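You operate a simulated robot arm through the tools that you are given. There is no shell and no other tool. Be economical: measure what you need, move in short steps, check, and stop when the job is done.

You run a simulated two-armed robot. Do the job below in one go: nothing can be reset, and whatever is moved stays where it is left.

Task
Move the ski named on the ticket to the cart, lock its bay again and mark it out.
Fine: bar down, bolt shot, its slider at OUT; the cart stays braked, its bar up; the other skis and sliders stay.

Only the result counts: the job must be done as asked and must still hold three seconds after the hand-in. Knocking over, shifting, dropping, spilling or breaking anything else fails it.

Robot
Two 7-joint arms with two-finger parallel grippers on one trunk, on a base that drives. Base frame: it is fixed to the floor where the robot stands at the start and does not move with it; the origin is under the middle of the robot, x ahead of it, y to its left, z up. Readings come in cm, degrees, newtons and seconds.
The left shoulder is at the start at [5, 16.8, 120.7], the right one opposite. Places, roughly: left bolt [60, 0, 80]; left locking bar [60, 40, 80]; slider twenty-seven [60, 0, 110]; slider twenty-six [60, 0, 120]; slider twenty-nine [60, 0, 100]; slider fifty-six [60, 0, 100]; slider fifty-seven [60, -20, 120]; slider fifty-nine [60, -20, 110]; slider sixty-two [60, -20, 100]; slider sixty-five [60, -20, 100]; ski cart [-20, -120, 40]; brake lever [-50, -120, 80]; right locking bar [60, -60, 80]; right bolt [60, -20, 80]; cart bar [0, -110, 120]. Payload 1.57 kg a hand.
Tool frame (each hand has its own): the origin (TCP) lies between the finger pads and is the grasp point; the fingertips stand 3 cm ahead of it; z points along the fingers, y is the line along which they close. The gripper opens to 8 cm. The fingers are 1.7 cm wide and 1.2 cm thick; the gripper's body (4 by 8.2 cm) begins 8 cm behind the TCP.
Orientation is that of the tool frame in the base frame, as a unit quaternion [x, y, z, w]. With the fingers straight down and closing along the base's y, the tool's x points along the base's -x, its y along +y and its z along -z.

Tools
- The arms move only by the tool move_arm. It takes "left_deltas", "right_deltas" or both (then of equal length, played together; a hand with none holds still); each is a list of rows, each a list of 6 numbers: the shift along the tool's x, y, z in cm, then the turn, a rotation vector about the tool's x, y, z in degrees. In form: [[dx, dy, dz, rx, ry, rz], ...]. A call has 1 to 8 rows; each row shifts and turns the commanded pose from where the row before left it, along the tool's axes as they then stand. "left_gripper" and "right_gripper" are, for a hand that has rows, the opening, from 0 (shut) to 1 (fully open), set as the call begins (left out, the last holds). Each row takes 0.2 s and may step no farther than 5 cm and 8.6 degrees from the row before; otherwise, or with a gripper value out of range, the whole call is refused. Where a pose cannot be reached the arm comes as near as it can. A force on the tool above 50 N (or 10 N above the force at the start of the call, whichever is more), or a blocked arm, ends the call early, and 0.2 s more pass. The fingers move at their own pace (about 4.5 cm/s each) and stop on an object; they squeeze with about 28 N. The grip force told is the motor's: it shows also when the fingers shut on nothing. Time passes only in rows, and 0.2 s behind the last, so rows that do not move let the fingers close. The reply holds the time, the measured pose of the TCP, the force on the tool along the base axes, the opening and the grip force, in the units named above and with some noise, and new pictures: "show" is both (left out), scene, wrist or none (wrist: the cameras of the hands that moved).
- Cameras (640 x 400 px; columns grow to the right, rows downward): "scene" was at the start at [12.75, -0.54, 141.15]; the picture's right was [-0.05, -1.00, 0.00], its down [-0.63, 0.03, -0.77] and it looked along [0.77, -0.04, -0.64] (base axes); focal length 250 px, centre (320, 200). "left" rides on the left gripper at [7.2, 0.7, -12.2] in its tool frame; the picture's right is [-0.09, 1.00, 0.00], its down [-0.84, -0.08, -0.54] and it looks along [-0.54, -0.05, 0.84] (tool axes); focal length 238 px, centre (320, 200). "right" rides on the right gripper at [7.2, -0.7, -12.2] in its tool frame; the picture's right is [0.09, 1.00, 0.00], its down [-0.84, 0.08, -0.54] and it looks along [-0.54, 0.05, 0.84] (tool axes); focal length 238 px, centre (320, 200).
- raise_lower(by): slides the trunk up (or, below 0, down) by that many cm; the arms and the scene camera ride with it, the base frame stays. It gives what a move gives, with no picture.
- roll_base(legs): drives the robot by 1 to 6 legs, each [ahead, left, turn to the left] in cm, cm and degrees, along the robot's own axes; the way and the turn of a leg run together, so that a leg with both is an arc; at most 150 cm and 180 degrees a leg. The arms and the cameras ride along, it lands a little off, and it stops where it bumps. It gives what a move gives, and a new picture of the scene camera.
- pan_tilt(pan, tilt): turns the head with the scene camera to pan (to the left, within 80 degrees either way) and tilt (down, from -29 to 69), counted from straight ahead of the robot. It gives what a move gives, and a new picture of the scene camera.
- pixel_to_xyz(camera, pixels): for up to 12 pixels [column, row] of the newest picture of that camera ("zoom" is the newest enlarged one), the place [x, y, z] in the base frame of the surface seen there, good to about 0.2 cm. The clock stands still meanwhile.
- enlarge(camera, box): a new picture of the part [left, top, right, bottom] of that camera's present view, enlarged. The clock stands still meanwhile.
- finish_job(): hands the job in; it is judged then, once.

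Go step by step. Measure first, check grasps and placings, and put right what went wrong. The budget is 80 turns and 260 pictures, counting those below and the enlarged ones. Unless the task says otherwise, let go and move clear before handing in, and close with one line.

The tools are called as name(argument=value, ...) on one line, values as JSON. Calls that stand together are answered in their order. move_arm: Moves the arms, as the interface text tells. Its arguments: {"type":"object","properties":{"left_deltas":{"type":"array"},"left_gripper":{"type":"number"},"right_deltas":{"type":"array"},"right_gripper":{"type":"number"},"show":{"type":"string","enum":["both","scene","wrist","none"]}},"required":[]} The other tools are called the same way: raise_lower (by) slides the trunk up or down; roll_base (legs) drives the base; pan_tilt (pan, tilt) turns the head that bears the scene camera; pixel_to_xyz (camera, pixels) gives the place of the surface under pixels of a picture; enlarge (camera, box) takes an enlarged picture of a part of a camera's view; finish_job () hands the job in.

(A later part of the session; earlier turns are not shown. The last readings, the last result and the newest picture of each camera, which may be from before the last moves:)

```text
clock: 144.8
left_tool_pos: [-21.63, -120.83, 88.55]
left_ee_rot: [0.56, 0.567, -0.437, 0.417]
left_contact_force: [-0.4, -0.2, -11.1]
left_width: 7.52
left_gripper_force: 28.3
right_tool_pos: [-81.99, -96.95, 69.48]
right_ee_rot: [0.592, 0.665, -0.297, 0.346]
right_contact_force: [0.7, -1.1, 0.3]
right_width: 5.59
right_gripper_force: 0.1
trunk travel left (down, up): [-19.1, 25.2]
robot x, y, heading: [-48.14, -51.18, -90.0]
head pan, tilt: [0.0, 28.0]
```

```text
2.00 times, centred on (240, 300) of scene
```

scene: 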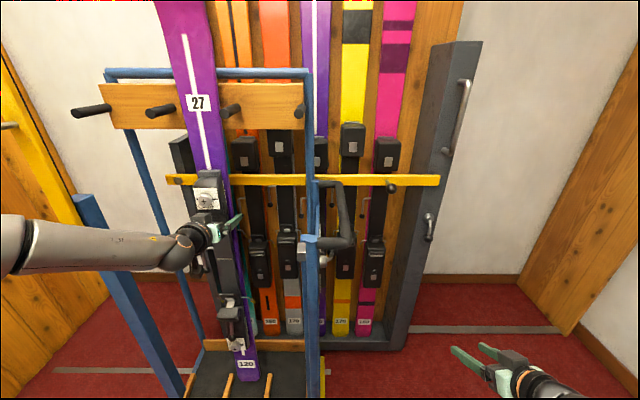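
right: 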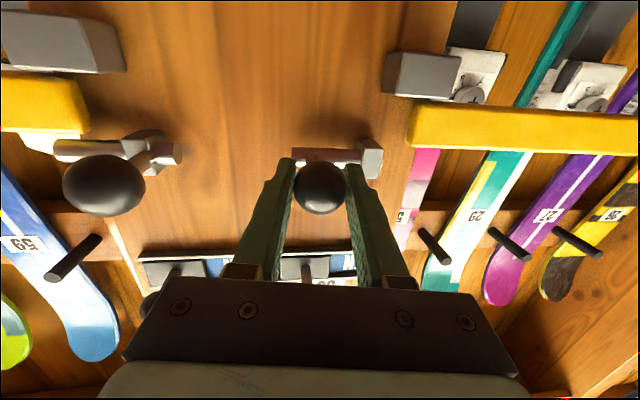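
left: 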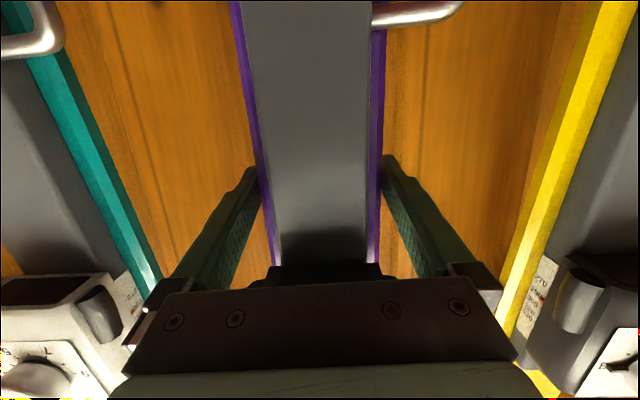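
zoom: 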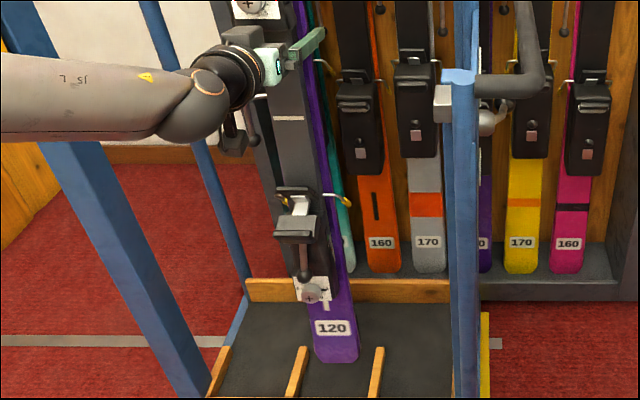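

The ski is between the middle pegs and over the middle slot. I'll lower it 6.5 cm and watch the force.

raise_lower(by=-6.3)

enlarge(camera="scene", box=[160, 300, 320, 400])

pixel_to_xyz(camera="zoom", pixels=[[340, 320], [340, 300], [300, 330], [400, 330], [180, 330]])

```text
clock: 145.8
left_tool_pos: [-21.69, -120.73, 82.31]
left_ee_rot: [0.56, 0.568, -0.436, 0.416]
left_contact_force: [-0.7, -0.3, -11.4]
left_width: 7.52
left_gripper_force: 27.9
right_tool_pos: [-81.91, -96.97, 63.09]
right_ee_rot: [0.593, 0.664, -0.297, 0.345]
right_contact_force: [0.1, -0.4, -0.4]
right_width: 5.61
right_gripper_force: 0.1
trunk travel left (down, up): [-12.8, 31.5]
robot x, y, heading: [-48.2, -51.52, -89.9]
head pan, tilt: [0.0, 28.0]
```

```text
4.00 times, centred on (240, 350) of scene
```

zoom: 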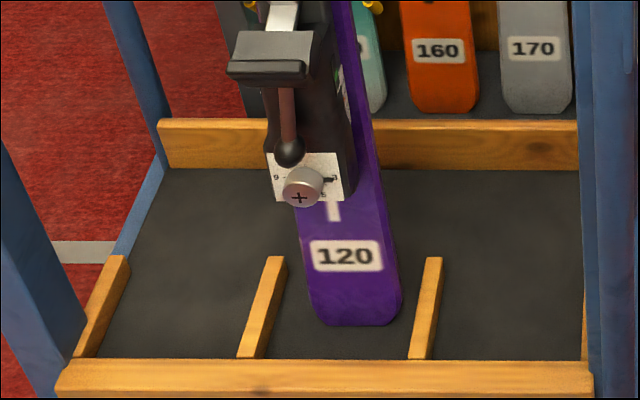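

```text
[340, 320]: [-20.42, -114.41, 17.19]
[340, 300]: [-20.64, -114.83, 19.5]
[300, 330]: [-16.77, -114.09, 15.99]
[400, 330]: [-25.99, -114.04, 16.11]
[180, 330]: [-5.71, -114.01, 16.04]
```

The tail is between the dividers, about 0.5–1 cm above the floor. I'll lower it a little more.

raise_lower(by=-0.7)

```text
clock: 146.4
left_tool_pos: [-21.72, -120.94, 82.08]
left_ee_rot: [0.558, 0.566, -0.439, 0.419]
left_contact_force: [-0.6, -1.6, 2.1]
left_width: 7.5
left_gripper_force: 28.6
right_tool_pos: [-81.97, -96.84, 62.52]
right_ee_rot: [0.593, 0.663, -0.298, 0.345]
right_contact_force: [0.0, -0.1, -0.7]
right_width: 5.6
right_gripper_force: 0.0
trunk travel left (down, up): [-12.1, 32.2]
robot x, y, heading: [-48.1, -51.59, -89.8]
head pan, tilt: [0.0, 28.0]
```

The ski stands on the tray floor (force now +2 N) and leans back toward the beam. I'll open the hand.

move_arm(left_deltas=[[0, 0, 0, 0, 0, 0], [0, 0, 0, 0, 0, 0], [0, 0, 0, 0, 0, 0]], left_gripper=1, show="both")

```text
clock: 147.2
left_tool_pos: [-21.74, -120.75, 81.74]
left_ee_rot: [0.561, 0.566, -0.437, 0.417]
left_contact_force: [-1.1, -0.2, 0.4]
left_width: 8.01
left_gripper_force: 0.0
right_tool_pos: [-82.07, -96.98, 62.43]
right_ee_rot: [0.593, 0.663, -0.298, 0.345]
right_contact_force: [0.2, 0.0, -0.1]
right_width: 5.56
right_gripper_force: 0.0
trunk travel left (down, up): [-12.1, 32.2]
robot x, y, heading: [-47.89, -51.62, -90.3]
head pan, tilt: [0.0, 28.0]
```

scene: 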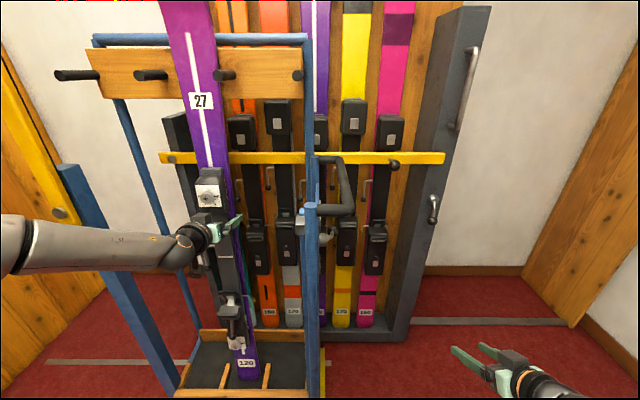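
left: 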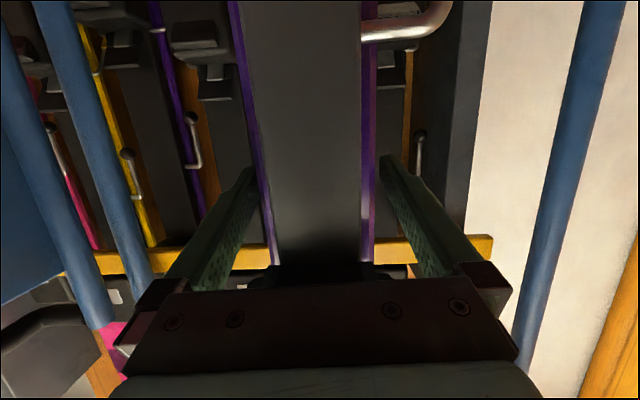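

The fingers are off the ski on both sides and it stands. I'll back straight out.

roll_base(legs=[[-30, 0, 0]])

enlarge(camera="scene", box=[100, 20, 420, 380])

```text
clock: 149.2
left_tool_pos: [-21.88, -90.98, 81.8]
left_ee_rot: [0.562, 0.566, -0.437, 0.416]
left_contact_force: [-0.6, 0.2, -0.5]
left_width: 7.96
left_gripper_force: 0.1
right_tool_pos: [-82.07, -66.79, 62.28]
right_ee_rot: [0.594, 0.663, -0.299, 0.345]
right_contact_force: [0.0, -0.9, 0.4]
right_width: 5.6
right_gripper_force: 0.0
trunk travel left (down, up): [-12.1, 32.2]
robot x, y, heading: [-48.1, -21.55, -90.2]
head pan, tilt: [0.0, 28.0]
```

scene: 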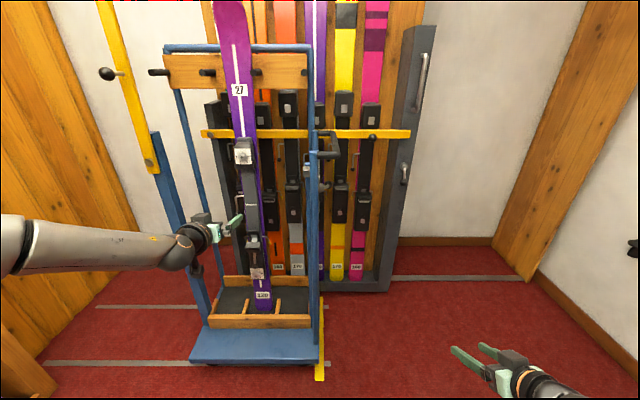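

```text
1.11 times, centred on (260, 200) of scene
```

zoom: 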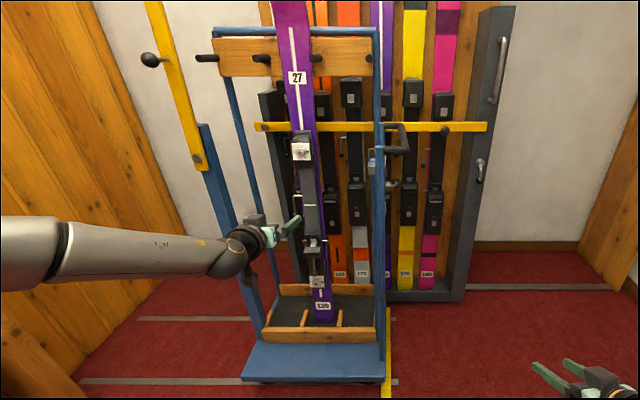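

The ski stands in the middle slot, the cart bar is still up and the cart hasn't moved. I'll go back to the rack to lower the left bar, raising the trunk toward the knob's height.

roll_base(legs=[[-64, 0, 0], [0, 0, 90.2], [20, 0, 0]])

raise_lower(by=28)

pan_tilt(pan=15, tilt=28)

```text
clock: 157.8
left_tool_pos: [42.0, 68.43, 81.73]
left_ee_rot: [-0.002, 0.797, -0.016, 0.604]
left_contact_force: [-0.4, 0.4, 0.0]
left_width: 8.0
left_gripper_force: 0.0
right_tool_pos: [17.75, 8.33, 62.31]
right_ee_rot: [-0.047, 0.888, 0.032, 0.456]
right_contact_force: [-0.3, 0.2, -0.4]
right_width: 5.62
right_gripper_force: 0.0
trunk travel left (down, up): [-12.1, 32.2]
robot x, y, heading: [-27.67, 42.56, -0.5]
head pan, tilt: [0.0, 28.0]
```

scene: 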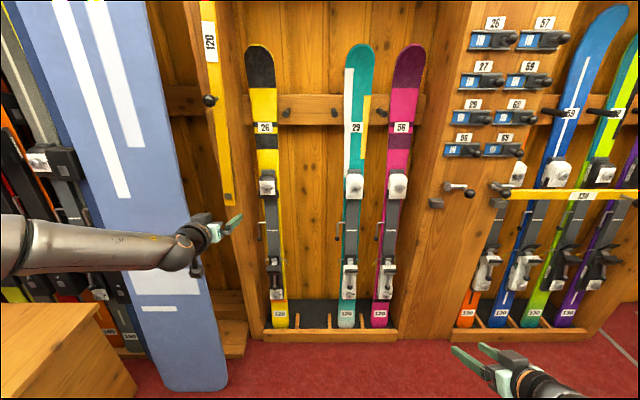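

```text
clock: 160.7
left_tool_pos: [42.02, 68.47, 109.74]
left_ee_rot: [-0.001, 0.797, -0.017, 0.603]
left_contact_force: [0.8, 0.1, 0.6]
left_width: 8.0
left_gripper_force: 0.0
right_tool_pos: [17.8, 8.35, 90.37]
right_ee_rot: [-0.047, 0.889, 0.033, 0.455]
right_contact_force: [0.1, 0.2, 0.3]
right_width: 5.58
right_gripper_force: 0.1
trunk travel left (down, up): [-40.1, 4.2]
robot x, y, heading: [-27.48, 42.36, -0.8]
head pan, tilt: [0.0, 28.0]
```

```text
clock: 161.4
left_tool_pos: [41.95, 68.49, 109.77]
left_ee_rot: [-0.002, 0.797, -0.016, 0.604]
left_contact_force: [0.4, 0.6, -0.3]
left_width: 8.02
left_gripper_force: 0.1
right_tool_pos: [17.81, 8.27, 90.5]
right_ee_rot: [-0.046, 0.889, 0.032, 0.455]
right_contact_force: [0.9, 0.1, -0.2]
right_width: 5.59
right_gripper_force: 0.1
trunk travel left (down, up): [-40.1, 4.2]
robot x, y, heading: [-27.25, 42.65, -0.2]
head pan, tilt: [15.0, 28.0]
```

scene: 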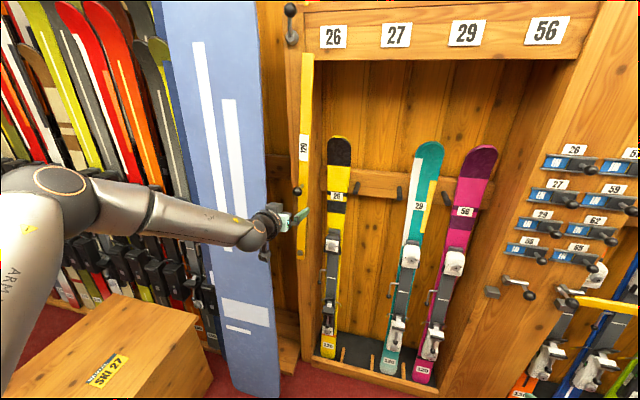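

pixel_to_xyz(camera="scene", pixels=[[297, 191], [305, 140], [304, 100], [302, 245], [306, 60], [252, 300], [262, 180]])

enlarge(camera="left", box=[0, 0, 640, 400])

```text
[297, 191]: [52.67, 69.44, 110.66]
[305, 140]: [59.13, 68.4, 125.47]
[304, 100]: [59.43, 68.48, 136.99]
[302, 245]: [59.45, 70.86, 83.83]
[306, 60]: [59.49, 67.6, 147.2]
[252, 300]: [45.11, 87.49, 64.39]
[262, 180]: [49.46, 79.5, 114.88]
```

```text
1.00 times, centred on (320, 200) of left
```

zoom: 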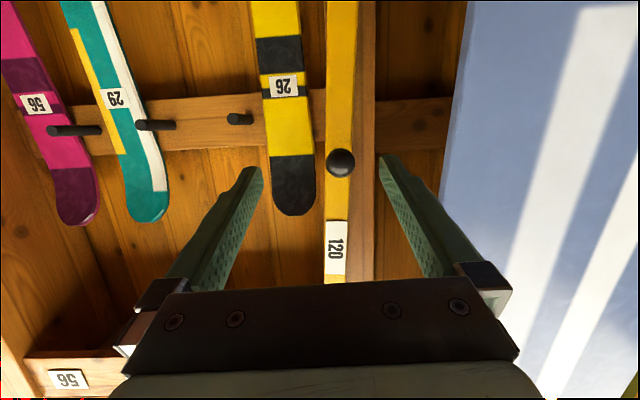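

The bar stands at about 87° with its knob at (54.2, 69.5, 110.3). I'll shift the base right 10 cm while the arm reaches left, so there's room for the downward swing.

roll_base(legs=[[0, -10, 0]])

move_arm(left_deltas=[[0, 3.7, 0, 0, 0, 0], [0, 3.7, 0, 0, 0, 0], [0, 3.6, 0, 0, 0, 0], [0, 0, 0, 0, 0, 0]], show="none")

roll_base(legs=[[8.5, 0, 0]])

move_arm(left_deltas=[[0, 0, 0, 0, 0, 0]], show="wrist")

```text
clock: 162.6
left_tool_pos: [42.08, 58.6, 109.72]
left_ee_rot: [-0.001, 0.797, -0.016, 0.604]
left_contact_force: [-0.2, 0.9, 0.9]
left_width: 7.99
left_gripper_force: 0.0
right_tool_pos: [17.69, -1.6, 90.42]
right_ee_rot: [-0.046, 0.889, 0.032, 0.455]
right_contact_force: [-0.7, 0.0, 0.0]
right_width: 5.6
right_gripper_force: 0.0
trunk travel left (down, up): [-40.1, 4.2]
robot x, y, heading: [-27.6, 32.91, -0.7]
head pan, tilt: [15.0, 28.0]
```

scene: 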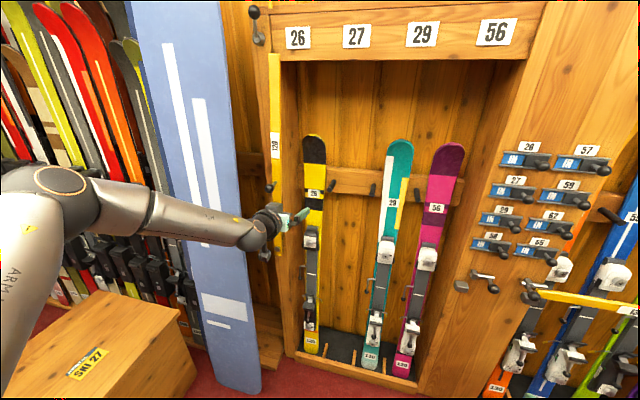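

```text
clock: 163.6
left_tool_pos: [42.36, 69.83, 109.46]
left_ee_rot: [-0.001, 0.797, -0.016, 0.604]
left_contact_force: [0.1, 0.9, 0.0]
left_width: 8.02
left_gripper_force: 0.0
right_tool_pos: [17.57, -1.48, 90.47]
right_ee_rot: [-0.046, 0.888, 0.032, 0.455]
right_contact_force: [-0.5, 0.0, 0.1]
right_width: 5.61
right_gripper_force: 0.0
trunk travel left (down, up): [-40.1, 4.2]
robot x, y, heading: [-27.63, 32.79, -0.5]
head pan, tilt: [15.0, 28.0]
```

```text
clock: 164.7
left_tool_pos: [50.76, 69.76, 109.44]
left_ee_rot: [-0.001, 0.797, -0.017, 0.603]
left_contact_force: [0.5, -0.1, -0.6]
left_width: 8.0
left_gripper_force: 0.0
right_tool_pos: [26.06, -1.57, 90.45]
right_ee_rot: [-0.046, 0.889, 0.032, 0.455]
right_contact_force: [0.6, 0.6, 0.1]
right_width: 5.59
right_gripper_force: 0.1
trunk travel left (down, up): [-40.1, 4.2]
robot x, y, heading: [-19.12, 32.55, -0.7]
head pan, tilt: [15.0, 28.0]
```

scene: 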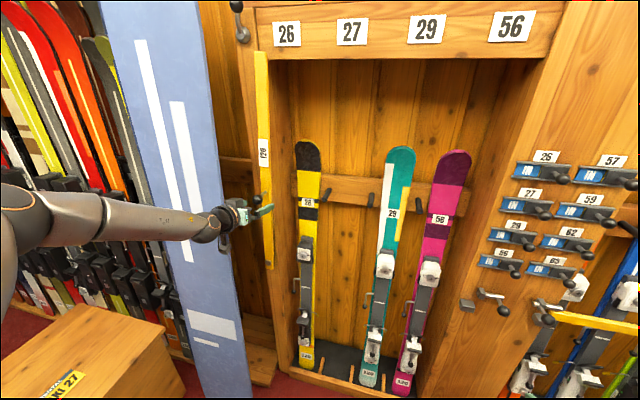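

```text
clock: 165.1
left_tool_pos: [50.8, 69.67, 109.42]
left_ee_rot: [0.0, 0.798, -0.018, 0.603]
left_contact_force: [0.5, -0.8, -0.1]
left_width: 7.97
left_gripper_force: 0.0
right_tool_pos: [26.07, -1.54, 90.42]
right_ee_rot: [-0.047, 0.889, 0.033, 0.455]
right_contact_force: [-0.4, -0.6, 0.8]
right_width: 5.61
right_gripper_force: 0.1
trunk travel left (down, up): [-40.1, 4.2]
robot x, y, heading: [-19.07, 32.81, -0.4]
head pan, tilt: [15.0, 28.0]
```

left: 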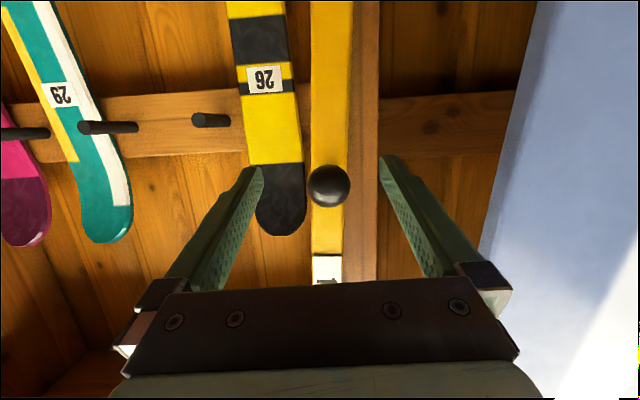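

The knob is centred at (328,187). I'll advance and close on it, then swing the bar right past upright.

move_arm(left_deltas=[[-1.8, 0, 3.2, 0, 0, 0], [0, 0, 0, 0, 0, 0]], show="none")

move_arm(left_deltas=[[0, 0, 0, 0, 0, 0], [0, 0, 0, 0, 0, 0], [0, 0, 0, 0, 0, 0]], left_gripper=0, show="none")

move_arm(left_deltas=[[0.24, -2.6, 0.07, 0, 0, 0], [0.48, -2.55, 0.14, 0, 0, 0], [0.67, -2.55, 0.19, 0, 0, 0], [0.87, -2.4, 0.25, 0, 0, 0], [1.06, -2.4, 0.3, 0, 0, 0], [1.25, -2.2, 0.35, 0, 0, 0]], show="scene")

```text
clock: 165.7
left_tool_pos: [54.12, 69.75, 110.4]
left_ee_rot: [-0.001, 0.797, -0.018, 0.604]
left_contact_force: [-0.9, -0.5, 0.6]
left_width: 8.0
left_gripper_force: 0.1
right_tool_pos: [26.04, -1.46, 90.36]
right_ee_rot: [-0.046, 0.888, 0.031, 0.456]
right_contact_force: [0.5, -0.4, 0.8]
right_width: 5.62
right_gripper_force: 0.0
trunk travel left (down, up): [-40.1, 4.2]
robot x, y, heading: [-18.77, 33.14, -0.8]
head pan, tilt: [15.0, 28.0]
```

```text
clock: 166.5
left_tool_pos: [54.11, 69.82, 110.45]
left_ee_rot: [-0.002, 0.796, -0.016, 0.605]
left_contact_force: [2.0, 3.8, 0.3]
left_width: 3.16
left_gripper_force: 13.5
right_tool_pos: [26.11, -1.55, 90.43]
right_ee_rot: [-0.047, 0.888, 0.032, 0.456]
right_contact_force: [-0.2, -0.2, 0.7]
right_width: 5.6
right_gripper_force: 0.0
trunk travel left (down, up): [-40.1, 4.2]
robot x, y, heading: [-18.99, 32.99, -0.2]
head pan, tilt: [15.0, 28.0]
```

```text
clock: 167.9
left_tool_pos: [49.19, 56.91, 109.66]
left_ee_rot: [-0.001, 0.797, -0.018, 0.604]
left_contact_force: [-0.8, -0.6, 0.1]
left_width: 0.04
left_gripper_force: 21.3
left hand out of reach, approached as far as the arm can: row 1, 2, 3, 4, 5, 6
right_tool_pos: [26.0, -1.5, 90.46]
right_ee_rot: [-0.047, 0.889, 0.033, 0.455]
right_contact_force: [0.3, -0.3, -1.0]
right_width: 5.6
right_gripper_force: 0.0
trunk travel left (down, up): [-40.1, 4.2]
robot x, y, heading: [-19.41, 32.96, -0.5]
head pan, tilt: [15.0, 28.0]
```

scene: 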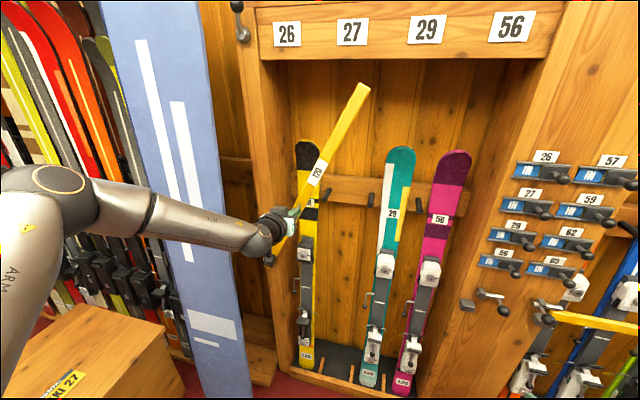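

The bar has passed upright and slipped free, at about 65°. I'll pull the hand back and let the bar sink.

move_arm(left_deltas=[[0, 2, -4, 0, 0, 0], [0, 2, -4, 0, 0, 0], [0, 0, 0, 0, 0, 0], [0, 0, 0, 0, 0, 0], [0, 0, 0, 0, 0, 0], [0, 0, 0, 0, 0, 0], [0, 0, 0, 0, 0, 0], [0, 0, 0, 0, 0, 0]], show="scene")

```text
clock: 169.7
left_tool_pos: [41.56, 61.3, 111.6]
left_ee_rot: [0.0, 0.797, -0.017, 0.603]
left_contact_force: [-0.4, -0.3, -0.1]
left_width: 0.0
left_gripper_force: 20.9
right_tool_pos: [25.99, -1.5, 90.35]
right_ee_rot: [-0.047, 0.889, 0.033, 0.455]
right_contact_force: [0.6, 0.6, -0.5]
right_width: 5.61
right_gripper_force: 0.0
trunk travel left (down, up): [-40.1, 4.2]
robot x, y, heading: [-18.62, 33.23, -0.6]
head pan, tilt: [15.0, 28.0]
```

scene: 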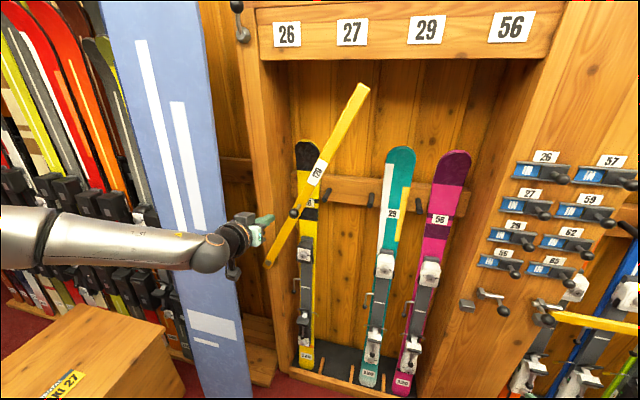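

Friction holds the bar at about 65°, so I'll push it down from above with shut fingers. First I'll lower the trunk and place the hand to the upper left of the bar.

raise_lower(by=-8.9)

roll_base(legs=[[0, -8, 0.5]])

move_arm(left_deltas=[[0, 4.5, 0, 0, 0, 0], [0, 4.5, 0, 0, 0, 0], [0, 4.3, 0, 0, 0, 0], [0, 0, 0, 0, 0, 0]], show="none")

pixel_to_xyz(camera="scene", pixels=[[320, 200]])

```text
clock: 170.9
left_tool_pos: [41.45, 61.2, 102.78]
left_ee_rot: [-0.001, 0.797, -0.017, 0.604]
left_contact_force: [-0.1, 0.0, 0.0]
left_width: 0.01
left_gripper_force: 21.6
right_tool_pos: [26.1, -1.6, 81.59]
right_ee_rot: [-0.046, 0.888, 0.032, 0.456]
right_contact_force: [-0.3, -0.4, -0.2]
right_width: 5.59
right_gripper_force: 0.1
trunk travel left (down, up): [-31.2, 13.1]
robot x, y, heading: [-19.2, 33.01, -0.5]
head pan, tilt: [15.0, 28.0]
```

```text
clock: 172.0
left_tool_pos: [41.3, 53.84, 102.81]
left_ee_rot: [-0.003, 0.796, -0.015, 0.605]
left_contact_force: [0.5, -0.7, 0.0]
left_width: 0.0
left_gripper_force: 21.6
right_tool_pos: [26.31, -9.12, 81.45]
right_ee_rot: [-0.05, 0.889, 0.034, 0.455]
right_contact_force: [0.8, -0.5, -0.8]
right_width: 5.6
right_gripper_force: 0.1
trunk travel left (down, up): [-31.2, 13.1]
robot x, y, heading: [-19.12, 25.07, -0.0]
head pan, tilt: [15.0, 28.0]
```

scene: 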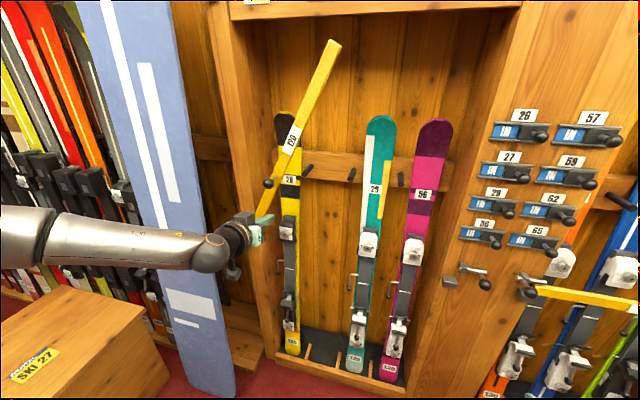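

```text
clock: 173.0
left_tool_pos: [41.38, 67.26, 102.51]
left_ee_rot: [-0.004, 0.797, -0.015, 0.604]
left_contact_force: [-0.6, 0.5, 0.2]
left_width: 0.02
left_gripper_force: 21.4
right_tool_pos: [26.23, -9.06, 81.52]
right_ee_rot: [-0.05, 0.888, 0.034, 0.456]
right_contact_force: [-0.1, 0.3, 0.0]
right_width: 5.6
right_gripper_force: 0.0
trunk travel left (down, up): [-31.2, 13.1]
robot x, y, heading: [-18.95, 24.79, -0.1]
head pan, tilt: [15.0, 28.0]
```

```text
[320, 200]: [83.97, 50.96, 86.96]
```

The hand is at (41.4, 67.3, 102.5). I'll drive 15.5 cm ahead so that the tips reach the bar plane on its left side.

roll_base(legs=[[15.5, 0, 0]])

move_arm(left_deltas=[[0.91, -2.9, 0.26, 0, 0, 0], [0.91, -2.9, 0.26, 0, 0, 0], [1.0, -1.6, 0.29, 0, 0, 0], [1.0, -1.6, 0.29, 0, 0, 0], [1.3, -1.4, 0.37, 0, 0, 0], [1.3, -1.4, 0.37, 0, 0, 0], [1.44, -1.15, 0.41, 0, 0, 0], [1.44, -1.15, 0.41, 0, 0, 0]], show="both")

```text
clock: 174.4
left_tool_pos: [56.95, 67.09, 102.59]
left_ee_rot: [-0.005, 0.797, -0.014, 0.604]
left_contact_force: [0.4, 0.2, 0.4]
left_width: 0.0
left_gripper_force: 21.5
right_tool_pos: [41.84, -9.22, 81.51]
right_ee_rot: [-0.049, 0.888, 0.034, 0.455]
right_contact_force: [0.5, -0.3, -0.7]
right_width: 5.6
right_gripper_force: 0.0
trunk travel left (down, up): [-31.2, 13.1]
robot x, y, heading: [-3.48, 24.94, -0.1]
head pan, tilt: [15.0, 28.0]
```

scene: 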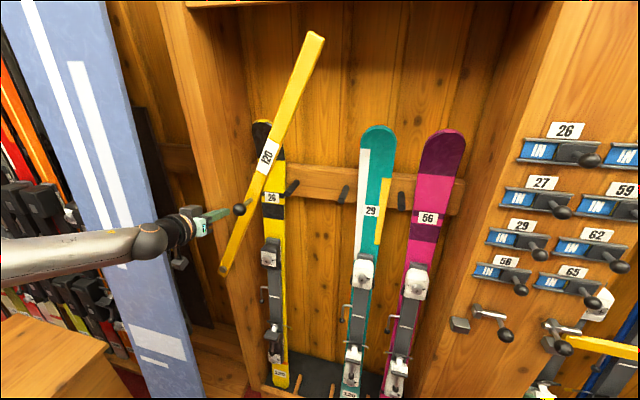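

```text
clock: 176.2
left_tool_pos: [56.89, 52.8, 93.15]
left_ee_rot: [-0.003, 0.797, -0.016, 0.604]
left_contact_force: [-0.4, 0.4, 0.5]
left_width: 0.03
left_gripper_force: 21.3
right_tool_pos: [41.81, -9.27, 81.48]
right_ee_rot: [-0.049, 0.889, 0.034, 0.454]
right_contact_force: [-0.3, -0.3, -0.3]
right_width: 5.63
right_gripper_force: 0.0
trunk travel left (down, up): [-31.2, 13.1]
robot x, y, heading: [-3.61, 24.56, -0.4]
head pan, tilt: [15.0, 28.0]
```

scene: 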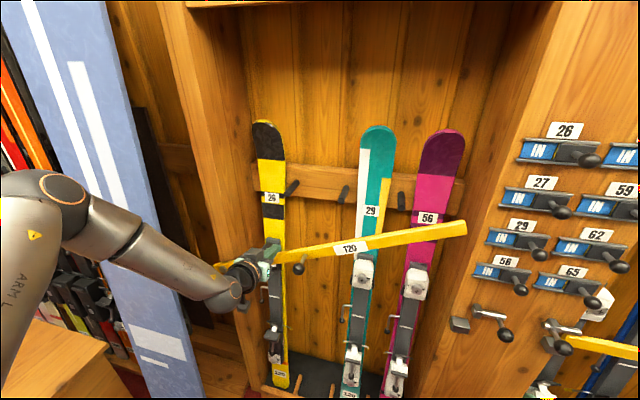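
left: 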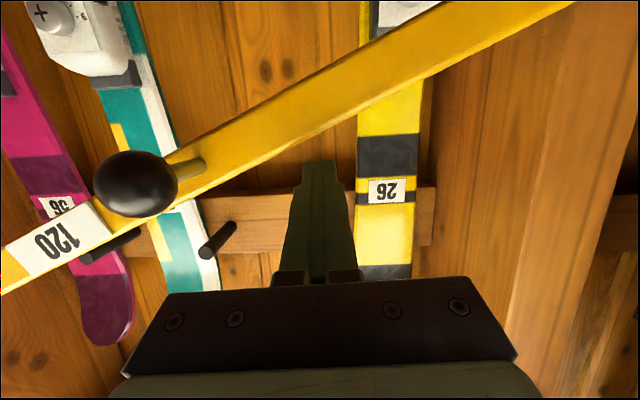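

The bar is sinking by itself, clear of the fingers. I'll back the base off 12 cm and check that it lands on its catch.

roll_base(legs=[[-12, 0, 0.3]])

pan_tilt(pan=-10, tilt=32)

enlarge(camera="scene", box=[230, 130, 390, 230])

```text
clock: 177.4
left_tool_pos: [44.75, 53.12, 93.29]
left_ee_rot: [-0.006, 0.796, -0.013, 0.605]
left_contact_force: [-0.1, -0.5, 0.6]
left_width: 0.0
left_gripper_force: 21.3
right_tool_pos: [30.01, -8.91, 81.69]
right_ee_rot: [-0.053, 0.888, 0.036, 0.455]
right_contact_force: [-0.3, 0.0, -0.4]
right_width: 5.61
right_gripper_force: 0.0
trunk travel left (down, up): [-31.2, 13.1]
robot x, y, heading: [-15.82, 25.1, 0.0]
head pan, tilt: [15.0, 28.0]
```

scene: 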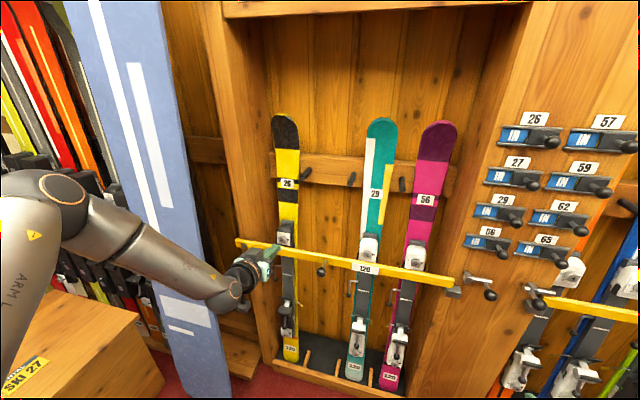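

```text
clock: 178.3
left_tool_pos: [44.75, 53.19, 93.19]
left_ee_rot: [-0.007, 0.797, -0.012, 0.604]
left_contact_force: [0.2, 0.9, 0.3]
left_width: 0.02
left_gripper_force: 21.6
right_tool_pos: [30.12, -8.99, 81.58]
right_ee_rot: [-0.052, 0.888, 0.035, 0.455]
right_contact_force: [-0.2, -0.1, 0.3]
right_width: 5.61
right_gripper_force: 0.1
trunk travel left (down, up): [-31.2, 13.1]
robot x, y, heading: [-15.4, 24.81, 0.0]
head pan, tilt: [-10.0, 32.0]
```

scene: 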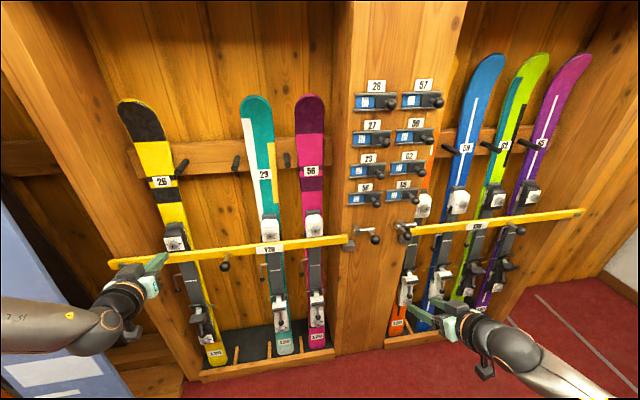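

```text
4.00 times, centred on (310, 180) of scene
```

zoom: 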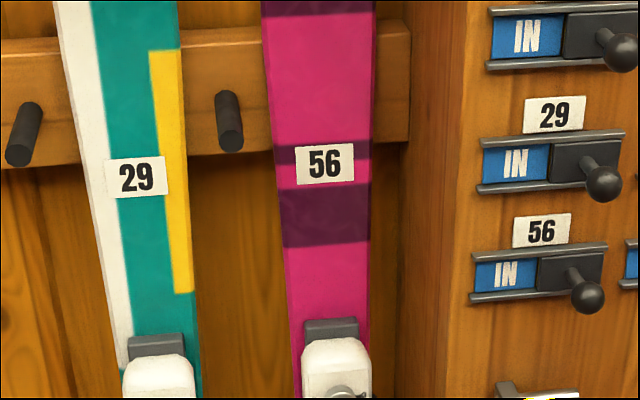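

The bar lies on its catch again. I'll draw the left hand back, bring the right hand toward the bolt knob at (54.5, -4.7, 83.6), and line up with the base.

move_arm(left_deltas=[[-1.7, 1.7, -3.9, 0, 0, 0], [-1.7, 1.7, -3.9, 0, 0, 0], [-1.7, 1.7, -3.9, 0, 0, 0], [0, 0, 0, 0, 0, 0]], right_deltas=[[-2.57, -0.4, 2.2, 0, 0, 0], [-2.57, -0.4, 2.2, 0, 0, 0], [-2.57, -0.4, 2.2, 0, 0, 0], [0, 0, 0, 0, 0, 0]], right_gripper=0.6, show="none")

roll_base(legs=[[8, 4.3, 0]])

move_arm(right_deltas=[[0, 0, 0, 0, 0, 0]], show="wrist")

enlarge(camera="scene", box=[300, 180, 460, 280])

```text
clock: 179.3
left_tool_pos: [34.87, 58.53, 100.97]
left_ee_rot: [-0.006, 0.797, -0.013, 0.604]
left_contact_force: [0.4, -0.4, -1.6]
left_width: 0.0
left_gripper_force: 21.6
right_tool_pos: [40.0, -9.06, 84.07]
right_ee_rot: [-0.052, 0.888, 0.035, 0.455]
right_contact_force: [0.1, -0.2, 0.5]
right_width: 4.8
right_gripper_force: 0.1
trunk travel left (down, up): [-31.2, 13.1]
robot x, y, heading: [-15.52, 24.92, 0.4]
head pan, tilt: [-10.0, 32.0]
```

```text
clock: 180.4
left_tool_pos: [42.62, 63.03, 101.03]
left_ee_rot: [-0.007, 0.797, -0.012, 0.604]
left_contact_force: [-0.7, -0.4, -0.5]
left_width: 0.02
left_gripper_force: 21.2
right_tool_pos: [47.91, -4.52, 84.01]
right_ee_rot: [-0.052, 0.889, 0.035, 0.454]
right_contact_force: [0.1, -0.2, -0.7]
right_width: 4.79
right_gripper_force: 0.0
trunk travel left (down, up): [-31.2, 13.1]
robot x, y, heading: [-7.49, 29.95, 0.2]
head pan, tilt: [-10.0, 32.0]
```

scene: 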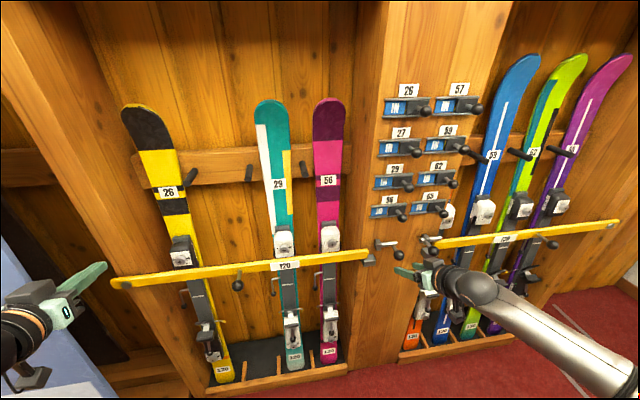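

```text
clock: 180.8
left_tool_pos: [42.53, 63.16, 101.02]
left_ee_rot: [-0.006, 0.797, -0.013, 0.603]
left_contact_force: [0.6, -0.2, 0.9]
left_width: 0.01
left_gripper_force: 21.7
right_tool_pos: [47.77, -4.65, 84.02]
right_ee_rot: [-0.053, 0.888, 0.036, 0.456]
right_contact_force: [-0.8, 0.1, -0.6]
right_width: 4.8
right_gripper_force: 0.1
trunk travel left (down, up): [-31.2, 13.1]
robot x, y, heading: [-7.59, 29.35, 0.3]
head pan, tilt: [-10.0, 32.0]
```

right: 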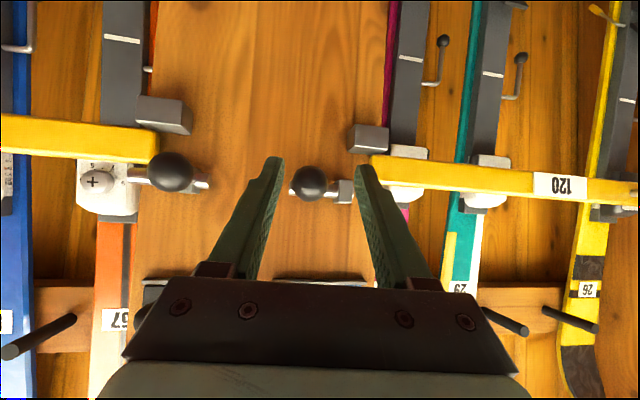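

```text
4.00 times, centred on (380, 230) of scene
```

zoom: 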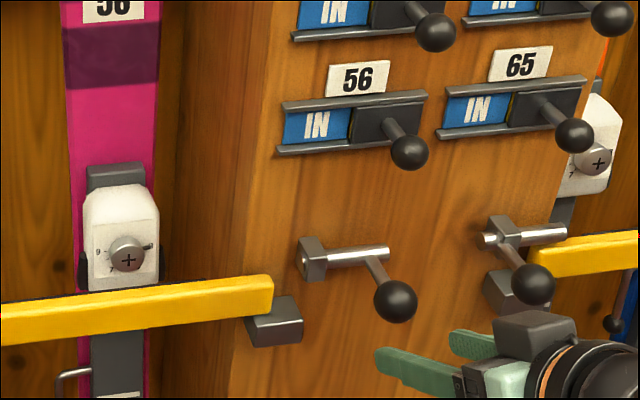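

The bolt's knob is between the fingers at (310,183). I'll advance onto it, close, and slide it left over the bar.

move_arm(right_deltas=[[-1.78, -0.47, 2.8, 0, 0, 0], [-1.78, -0.47, 2.8, 0, 0, 0], [0, 0, 0, 0, 0, 0]], show="none")

move_arm(right_deltas=[[0, 0, 0, 0, 0, 0], [0, 0, 0, 0, 0, 0], [0, 0, 0, 0, 0, 0]], right_gripper=0, show="none")

move_arm(right_deltas=[[-0.1, 1.5, 0.17, 0, 0, 0], [-0.1, 1.5, 0.17, 0, 0, 0], [-0.1, 1.5, 0.17, 0, 0, 0], [0, 0.5, 0.05, 0, 0, 0], [0, 0, 0, 0, 0, 0]], show="wrist")

enlarge(camera="scene", box=[300, 180, 460, 280])

```text
clock: 181.6
left_tool_pos: [42.5, 63.02, 101.05]
left_ee_rot: [-0.007, 0.797, -0.012, 0.603]
left_contact_force: [-0.5, -0.9, 0.0]
left_width: 0.0
left_gripper_force: 21.6
right_tool_pos: [54.52, -4.7, 83.63]
right_ee_rot: [-0.054, 0.888, 0.037, 0.456]
right_contact_force: [0.2, -0.3, -0.5]
right_width: 4.77
right_gripper_force: 0.1
trunk travel left (down, up): [-31.2, 13.1]
robot x, y, heading: [-7.62, 29.3, 0.2]
head pan, tilt: [-10.0, 32.0]
```

```text
clock: 182.4
left_tool_pos: [42.57, 63.15, 100.95]
left_ee_rot: [-0.007, 0.797, -0.013, 0.604]
left_contact_force: [0.2, -0.1, 0.5]
left_width: 0.0
left_gripper_force: 21.3
right_tool_pos: [54.49, -4.35, 83.74]
right_ee_rot: [-0.054, 0.888, 0.038, 0.455]
right_contact_force: [-1.8, 13.9, -2.2]
right_width: 3.17
right_gripper_force: 31.1
trunk travel left (down, up): [-31.2, 13.1]
robot x, y, heading: [-7.09, 29.32, 0.2]
head pan, tilt: [-10.0, 32.0]
```

```text
clock: 183.6
left_tool_pos: [42.56, 62.89, 100.97]
left_ee_rot: [-0.006, 0.796, -0.012, 0.605]
left_contact_force: [-0.2, -0.8, -0.3]
left_width: 0.0
left_gripper_force: 21.5
right_tool_pos: [54.53, -0.36, 83.74]
right_ee_rot: [-0.051, 0.888, 0.032, 0.456]
right_contact_force: [6.2, -21.6, 5.9]
right_width: 3.15
right_gripper_force: 40.4
trunk travel left (down, up): [-31.2, 13.1]
robot x, y, heading: [-7.63, 29.07, 0.3]
head pan, tilt: [-10.0, 32.0]
```

right: 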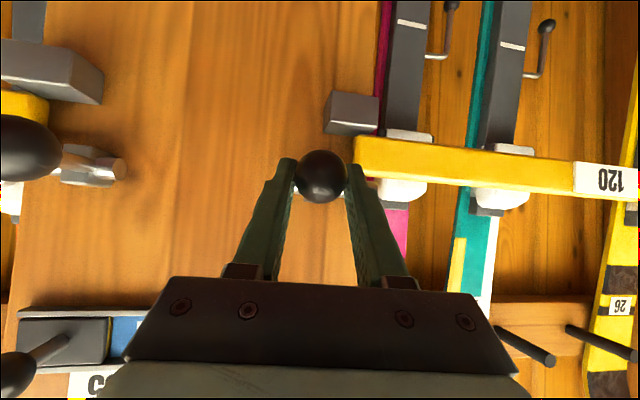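

```text
4.00 times, centred on (380, 230) of scene
```

zoom: 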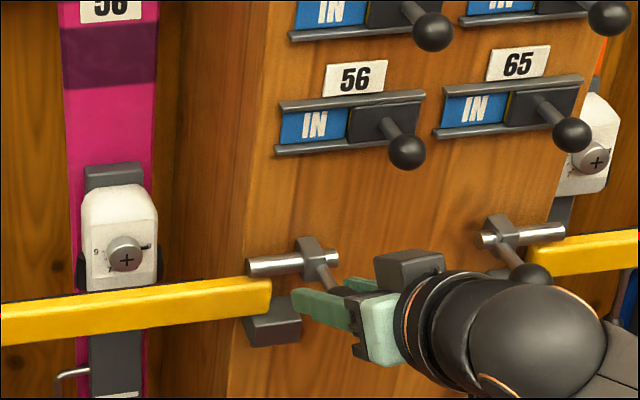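

The bolt's rod is back over the bar's end at its stop. I'll let go, retract, and rise to slider 27's knob.

move_arm(right_deltas=[[0, 0, 0, 0, 0, 0], [0, 0, 0, 0, 0, 0]], right_gripper=0.6, show="none")

move_arm(right_deltas=[[0, 0, -4, 0, 0, 0], [0, 0, -4, 0, 0, 0], [0, 0, -2, 0, 0, 0]], show="none")

raise_lower(by=13)

move_arm(right_deltas=[[-3.2, -0.87, -2, 0, 0, 0], [-3.2, -0.87, -2, 0, 0, 0], [-3.2, -0.87, -2, 0, 0, 0], [0, 0, 0, 0, 0, 0]], show="both")

```text
clock: 184.2
left_tool_pos: [42.57, 62.98, 101.04]
left_ee_rot: [-0.006, 0.797, -0.013, 0.603]
left_contact_force: [-0.1, 0.2, -0.1]
left_width: 0.0
left_gripper_force: 21.2
right_tool_pos: [54.44, 0.54, 83.6]
right_ee_rot: [-0.053, 0.888, 0.038, 0.455]
right_contact_force: [-0.5, -1.5, 0.1]
right_width: 4.97
right_gripper_force: 1.3
trunk travel left (down, up): [-31.2, 13.1]
robot x, y, heading: [-7.49, 29.09, 0.4]
head pan, tilt: [-10.0, 32.0]
```

```text
clock: 185.0
left_tool_pos: [42.56, 63.03, 100.99]
left_ee_rot: [-0.007, 0.797, -0.012, 0.604]
left_contact_force: [-0.5, -0.4, -0.4]
left_width: 0.0
left_gripper_force: 21.3
right_tool_pos: [46.45, -0.73, 89.69]
right_ee_rot: [-0.053, 0.888, 0.036, 0.455]
right_contact_force: [-0.8, 0.6, -0.1]
right_width: 4.79
right_gripper_force: 0.1
trunk travel left (down, up): [-31.2, 13.1]
robot x, y, heading: [-7.84, 29.37, 0.4]
head pan, tilt: [-10.0, 32.0]
```

```text
clock: 186.6
left_tool_pos: [42.59, 63.05, 114.03]
left_ee_rot: [-0.006, 0.797, -0.013, 0.604]
left_contact_force: [-0.4, -0.3, -0.3]
left_width: 0.03
left_gripper_force: 21.5
right_tool_pos: [46.48, -0.82, 102.76]
right_ee_rot: [-0.053, 0.888, 0.035, 0.455]
right_contact_force: [0.2, -0.3, 0.2]
right_width: 4.8
right_gripper_force: 0.0
trunk travel left (down, up): [-44.2, 0.1]
robot x, y, heading: [-7.66, 29.04, 0.4]
head pan, tilt: [-10.0, 32.0]
```

```text
clock: 187.6
left_tool_pos: [42.62, 63.08, 114.01]
left_ee_rot: [-0.007, 0.797, -0.012, 0.604]
left_contact_force: [0.5, 1.1, -0.3]
left_width: 0.0
left_gripper_force: 21.3
right_tool_pos: [47.67, -3.5, 114.1]
right_ee_rot: [-0.053, 0.888, 0.036, 0.456]
right_contact_force: [0.4, 0.2, -0.5]
right_width: 4.8
right_gripper_force: 0.1
trunk travel left (down, up): [-44.2, 0.1]
robot x, y, heading: [-7.76, 29.29, 0.4]
head pan, tilt: [-10.0, 32.0]
```

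scene: 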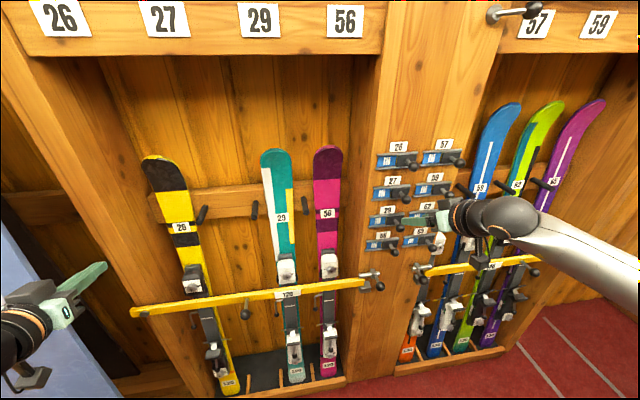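
right: 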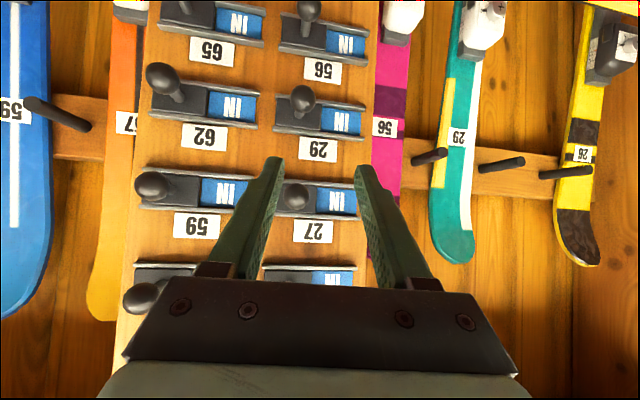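

Slider 27's knob is at (295,197) in the wrist view, between the fingers. I'll measure it.

pixel_to_xyz(camera="right", pixels=[[295, 197], [298, 190], [295, 205], [340, 200], [302, 97], [315, 185]])

pixel_to_xyz(camera="scene", pixels=[[405, 189], [412, 160], [445, 187], [404, 223]])

```text
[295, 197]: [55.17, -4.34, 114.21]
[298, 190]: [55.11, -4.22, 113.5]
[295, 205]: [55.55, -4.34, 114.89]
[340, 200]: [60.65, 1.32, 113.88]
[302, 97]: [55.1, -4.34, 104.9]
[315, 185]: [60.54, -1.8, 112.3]
```

```text
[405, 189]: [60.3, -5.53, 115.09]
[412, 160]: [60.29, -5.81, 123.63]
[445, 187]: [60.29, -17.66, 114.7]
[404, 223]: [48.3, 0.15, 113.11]
```

The knob's centre is near (56.2, -4.3, 113.9). I'll advance onto it, close, and slide it left.

move_arm(right_deltas=[[-2.34, -0.91, 3.3, 0, 0, 0], [-2.34, -0.91, 3.3, 0, 0, 0], [0, 0, 0, 0, 0, 0]], show="none")

move_arm(right_deltas=[[0, 0, 0, 0, 0, 0], [0, 0, 0, 0, 0, 0], [0, 0, 0, 0, 0, 0], [0, 0, 0, 0, 0, 0]], right_gripper=0, show="wrist")

```text
clock: 188.4
left_tool_pos: [42.5, 63.09, 114.03]
left_ee_rot: [-0.007, 0.796, -0.012, 0.605]
left_contact_force: [-0.1, 0.4, 0.5]
left_width: 0.0
left_gripper_force: 21.3
right_tool_pos: [56.07, -4.16, 114.06]
right_ee_rot: [-0.054, 0.888, 0.036, 0.455]
right_contact_force: [0.0, -0.6, 0.2]
right_width: 4.85
right_gripper_force: 0.0
trunk travel left (down, up): [-44.2, 0.1]
robot x, y, heading: [-7.38, 29.28, 0.4]
head pan, tilt: [-10.0, 32.0]
```

```text
clock: 189.4
left_tool_pos: [42.56, 63.02, 114.14]
left_ee_rot: [-0.006, 0.797, -0.012, 0.604]
left_contact_force: [0.2, 1.2, -0.4]
left_width: 0.0
left_gripper_force: 21.1
right_tool_pos: [56.1, -4.27, 114.17]
right_ee_rot: [-0.053, 0.888, 0.036, 0.455]
right_contact_force: [2.0, -1.5, 0.4]
right_width: 2.56
right_gripper_force: 36.8
trunk travel left (down, up): [-44.2, 0.1]
robot x, y, heading: [-7.53, 29.37, 0.1]
head pan, tilt: [-10.0, 32.0]
```

right: 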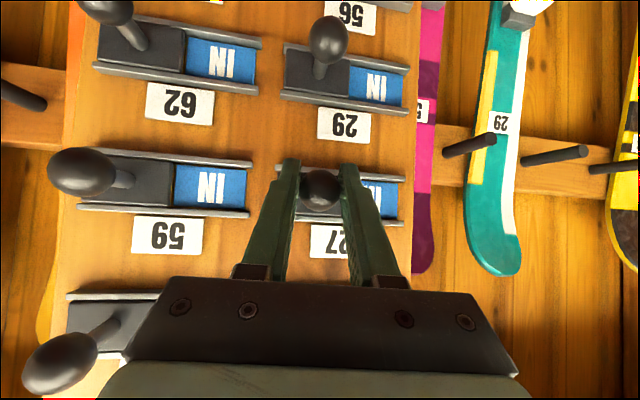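

The slider knob is held at 2.6 cm. I'll slide it left until it stops.

move_arm(right_deltas=[[-0.08, 1.39, 0.15, 0, 0, 0], [-0.08, 1.39, 0.15, 0, 0, 0], [-0.08, 1.39, 0.15, 0, 0, 0], [-0.08, 1.0, 0.1, 0, 0, 0], [0, 0, 0, 0, 0, 0]], show="wrist")

enlarge(camera="scene", box=[340, 130, 500, 230])

```text
clock: 190.6
left_tool_pos: [42.87, 62.81, 113.95]
left_ee_rot: [-0.006, 0.797, -0.013, 0.603]
left_contact_force: [0.3, -0.8, 0.2]
left_width: 0.0
left_gripper_force: 21.7
right_tool_pos: [56.01, 0.79, 114.08]
right_ee_rot: [-0.052, 0.888, 0.034, 0.456]
right_contact_force: [15.8, -10.1, 5.8]
right_width: 2.57
right_gripper_force: 36.7
trunk travel left (down, up): [-44.2, 0.1]
robot x, y, heading: [-7.95, 29.01, 0.3]
head pan, tilt: [-10.0, 32.0]
```

right: 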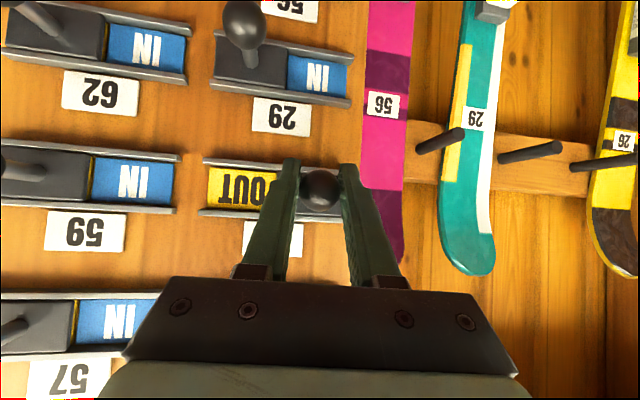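

```text
4.00 times, centred on (420, 180) of scene
5 turns are left
```

zoom: 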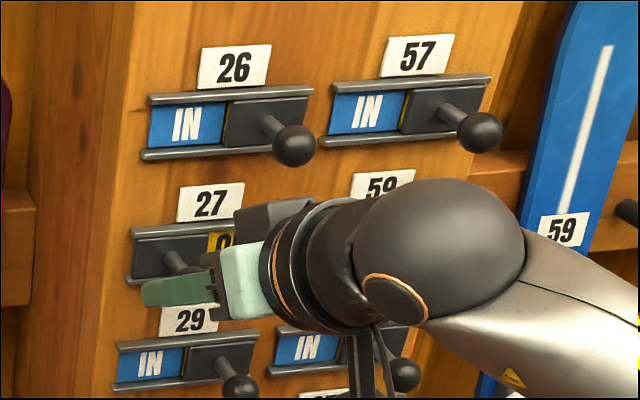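

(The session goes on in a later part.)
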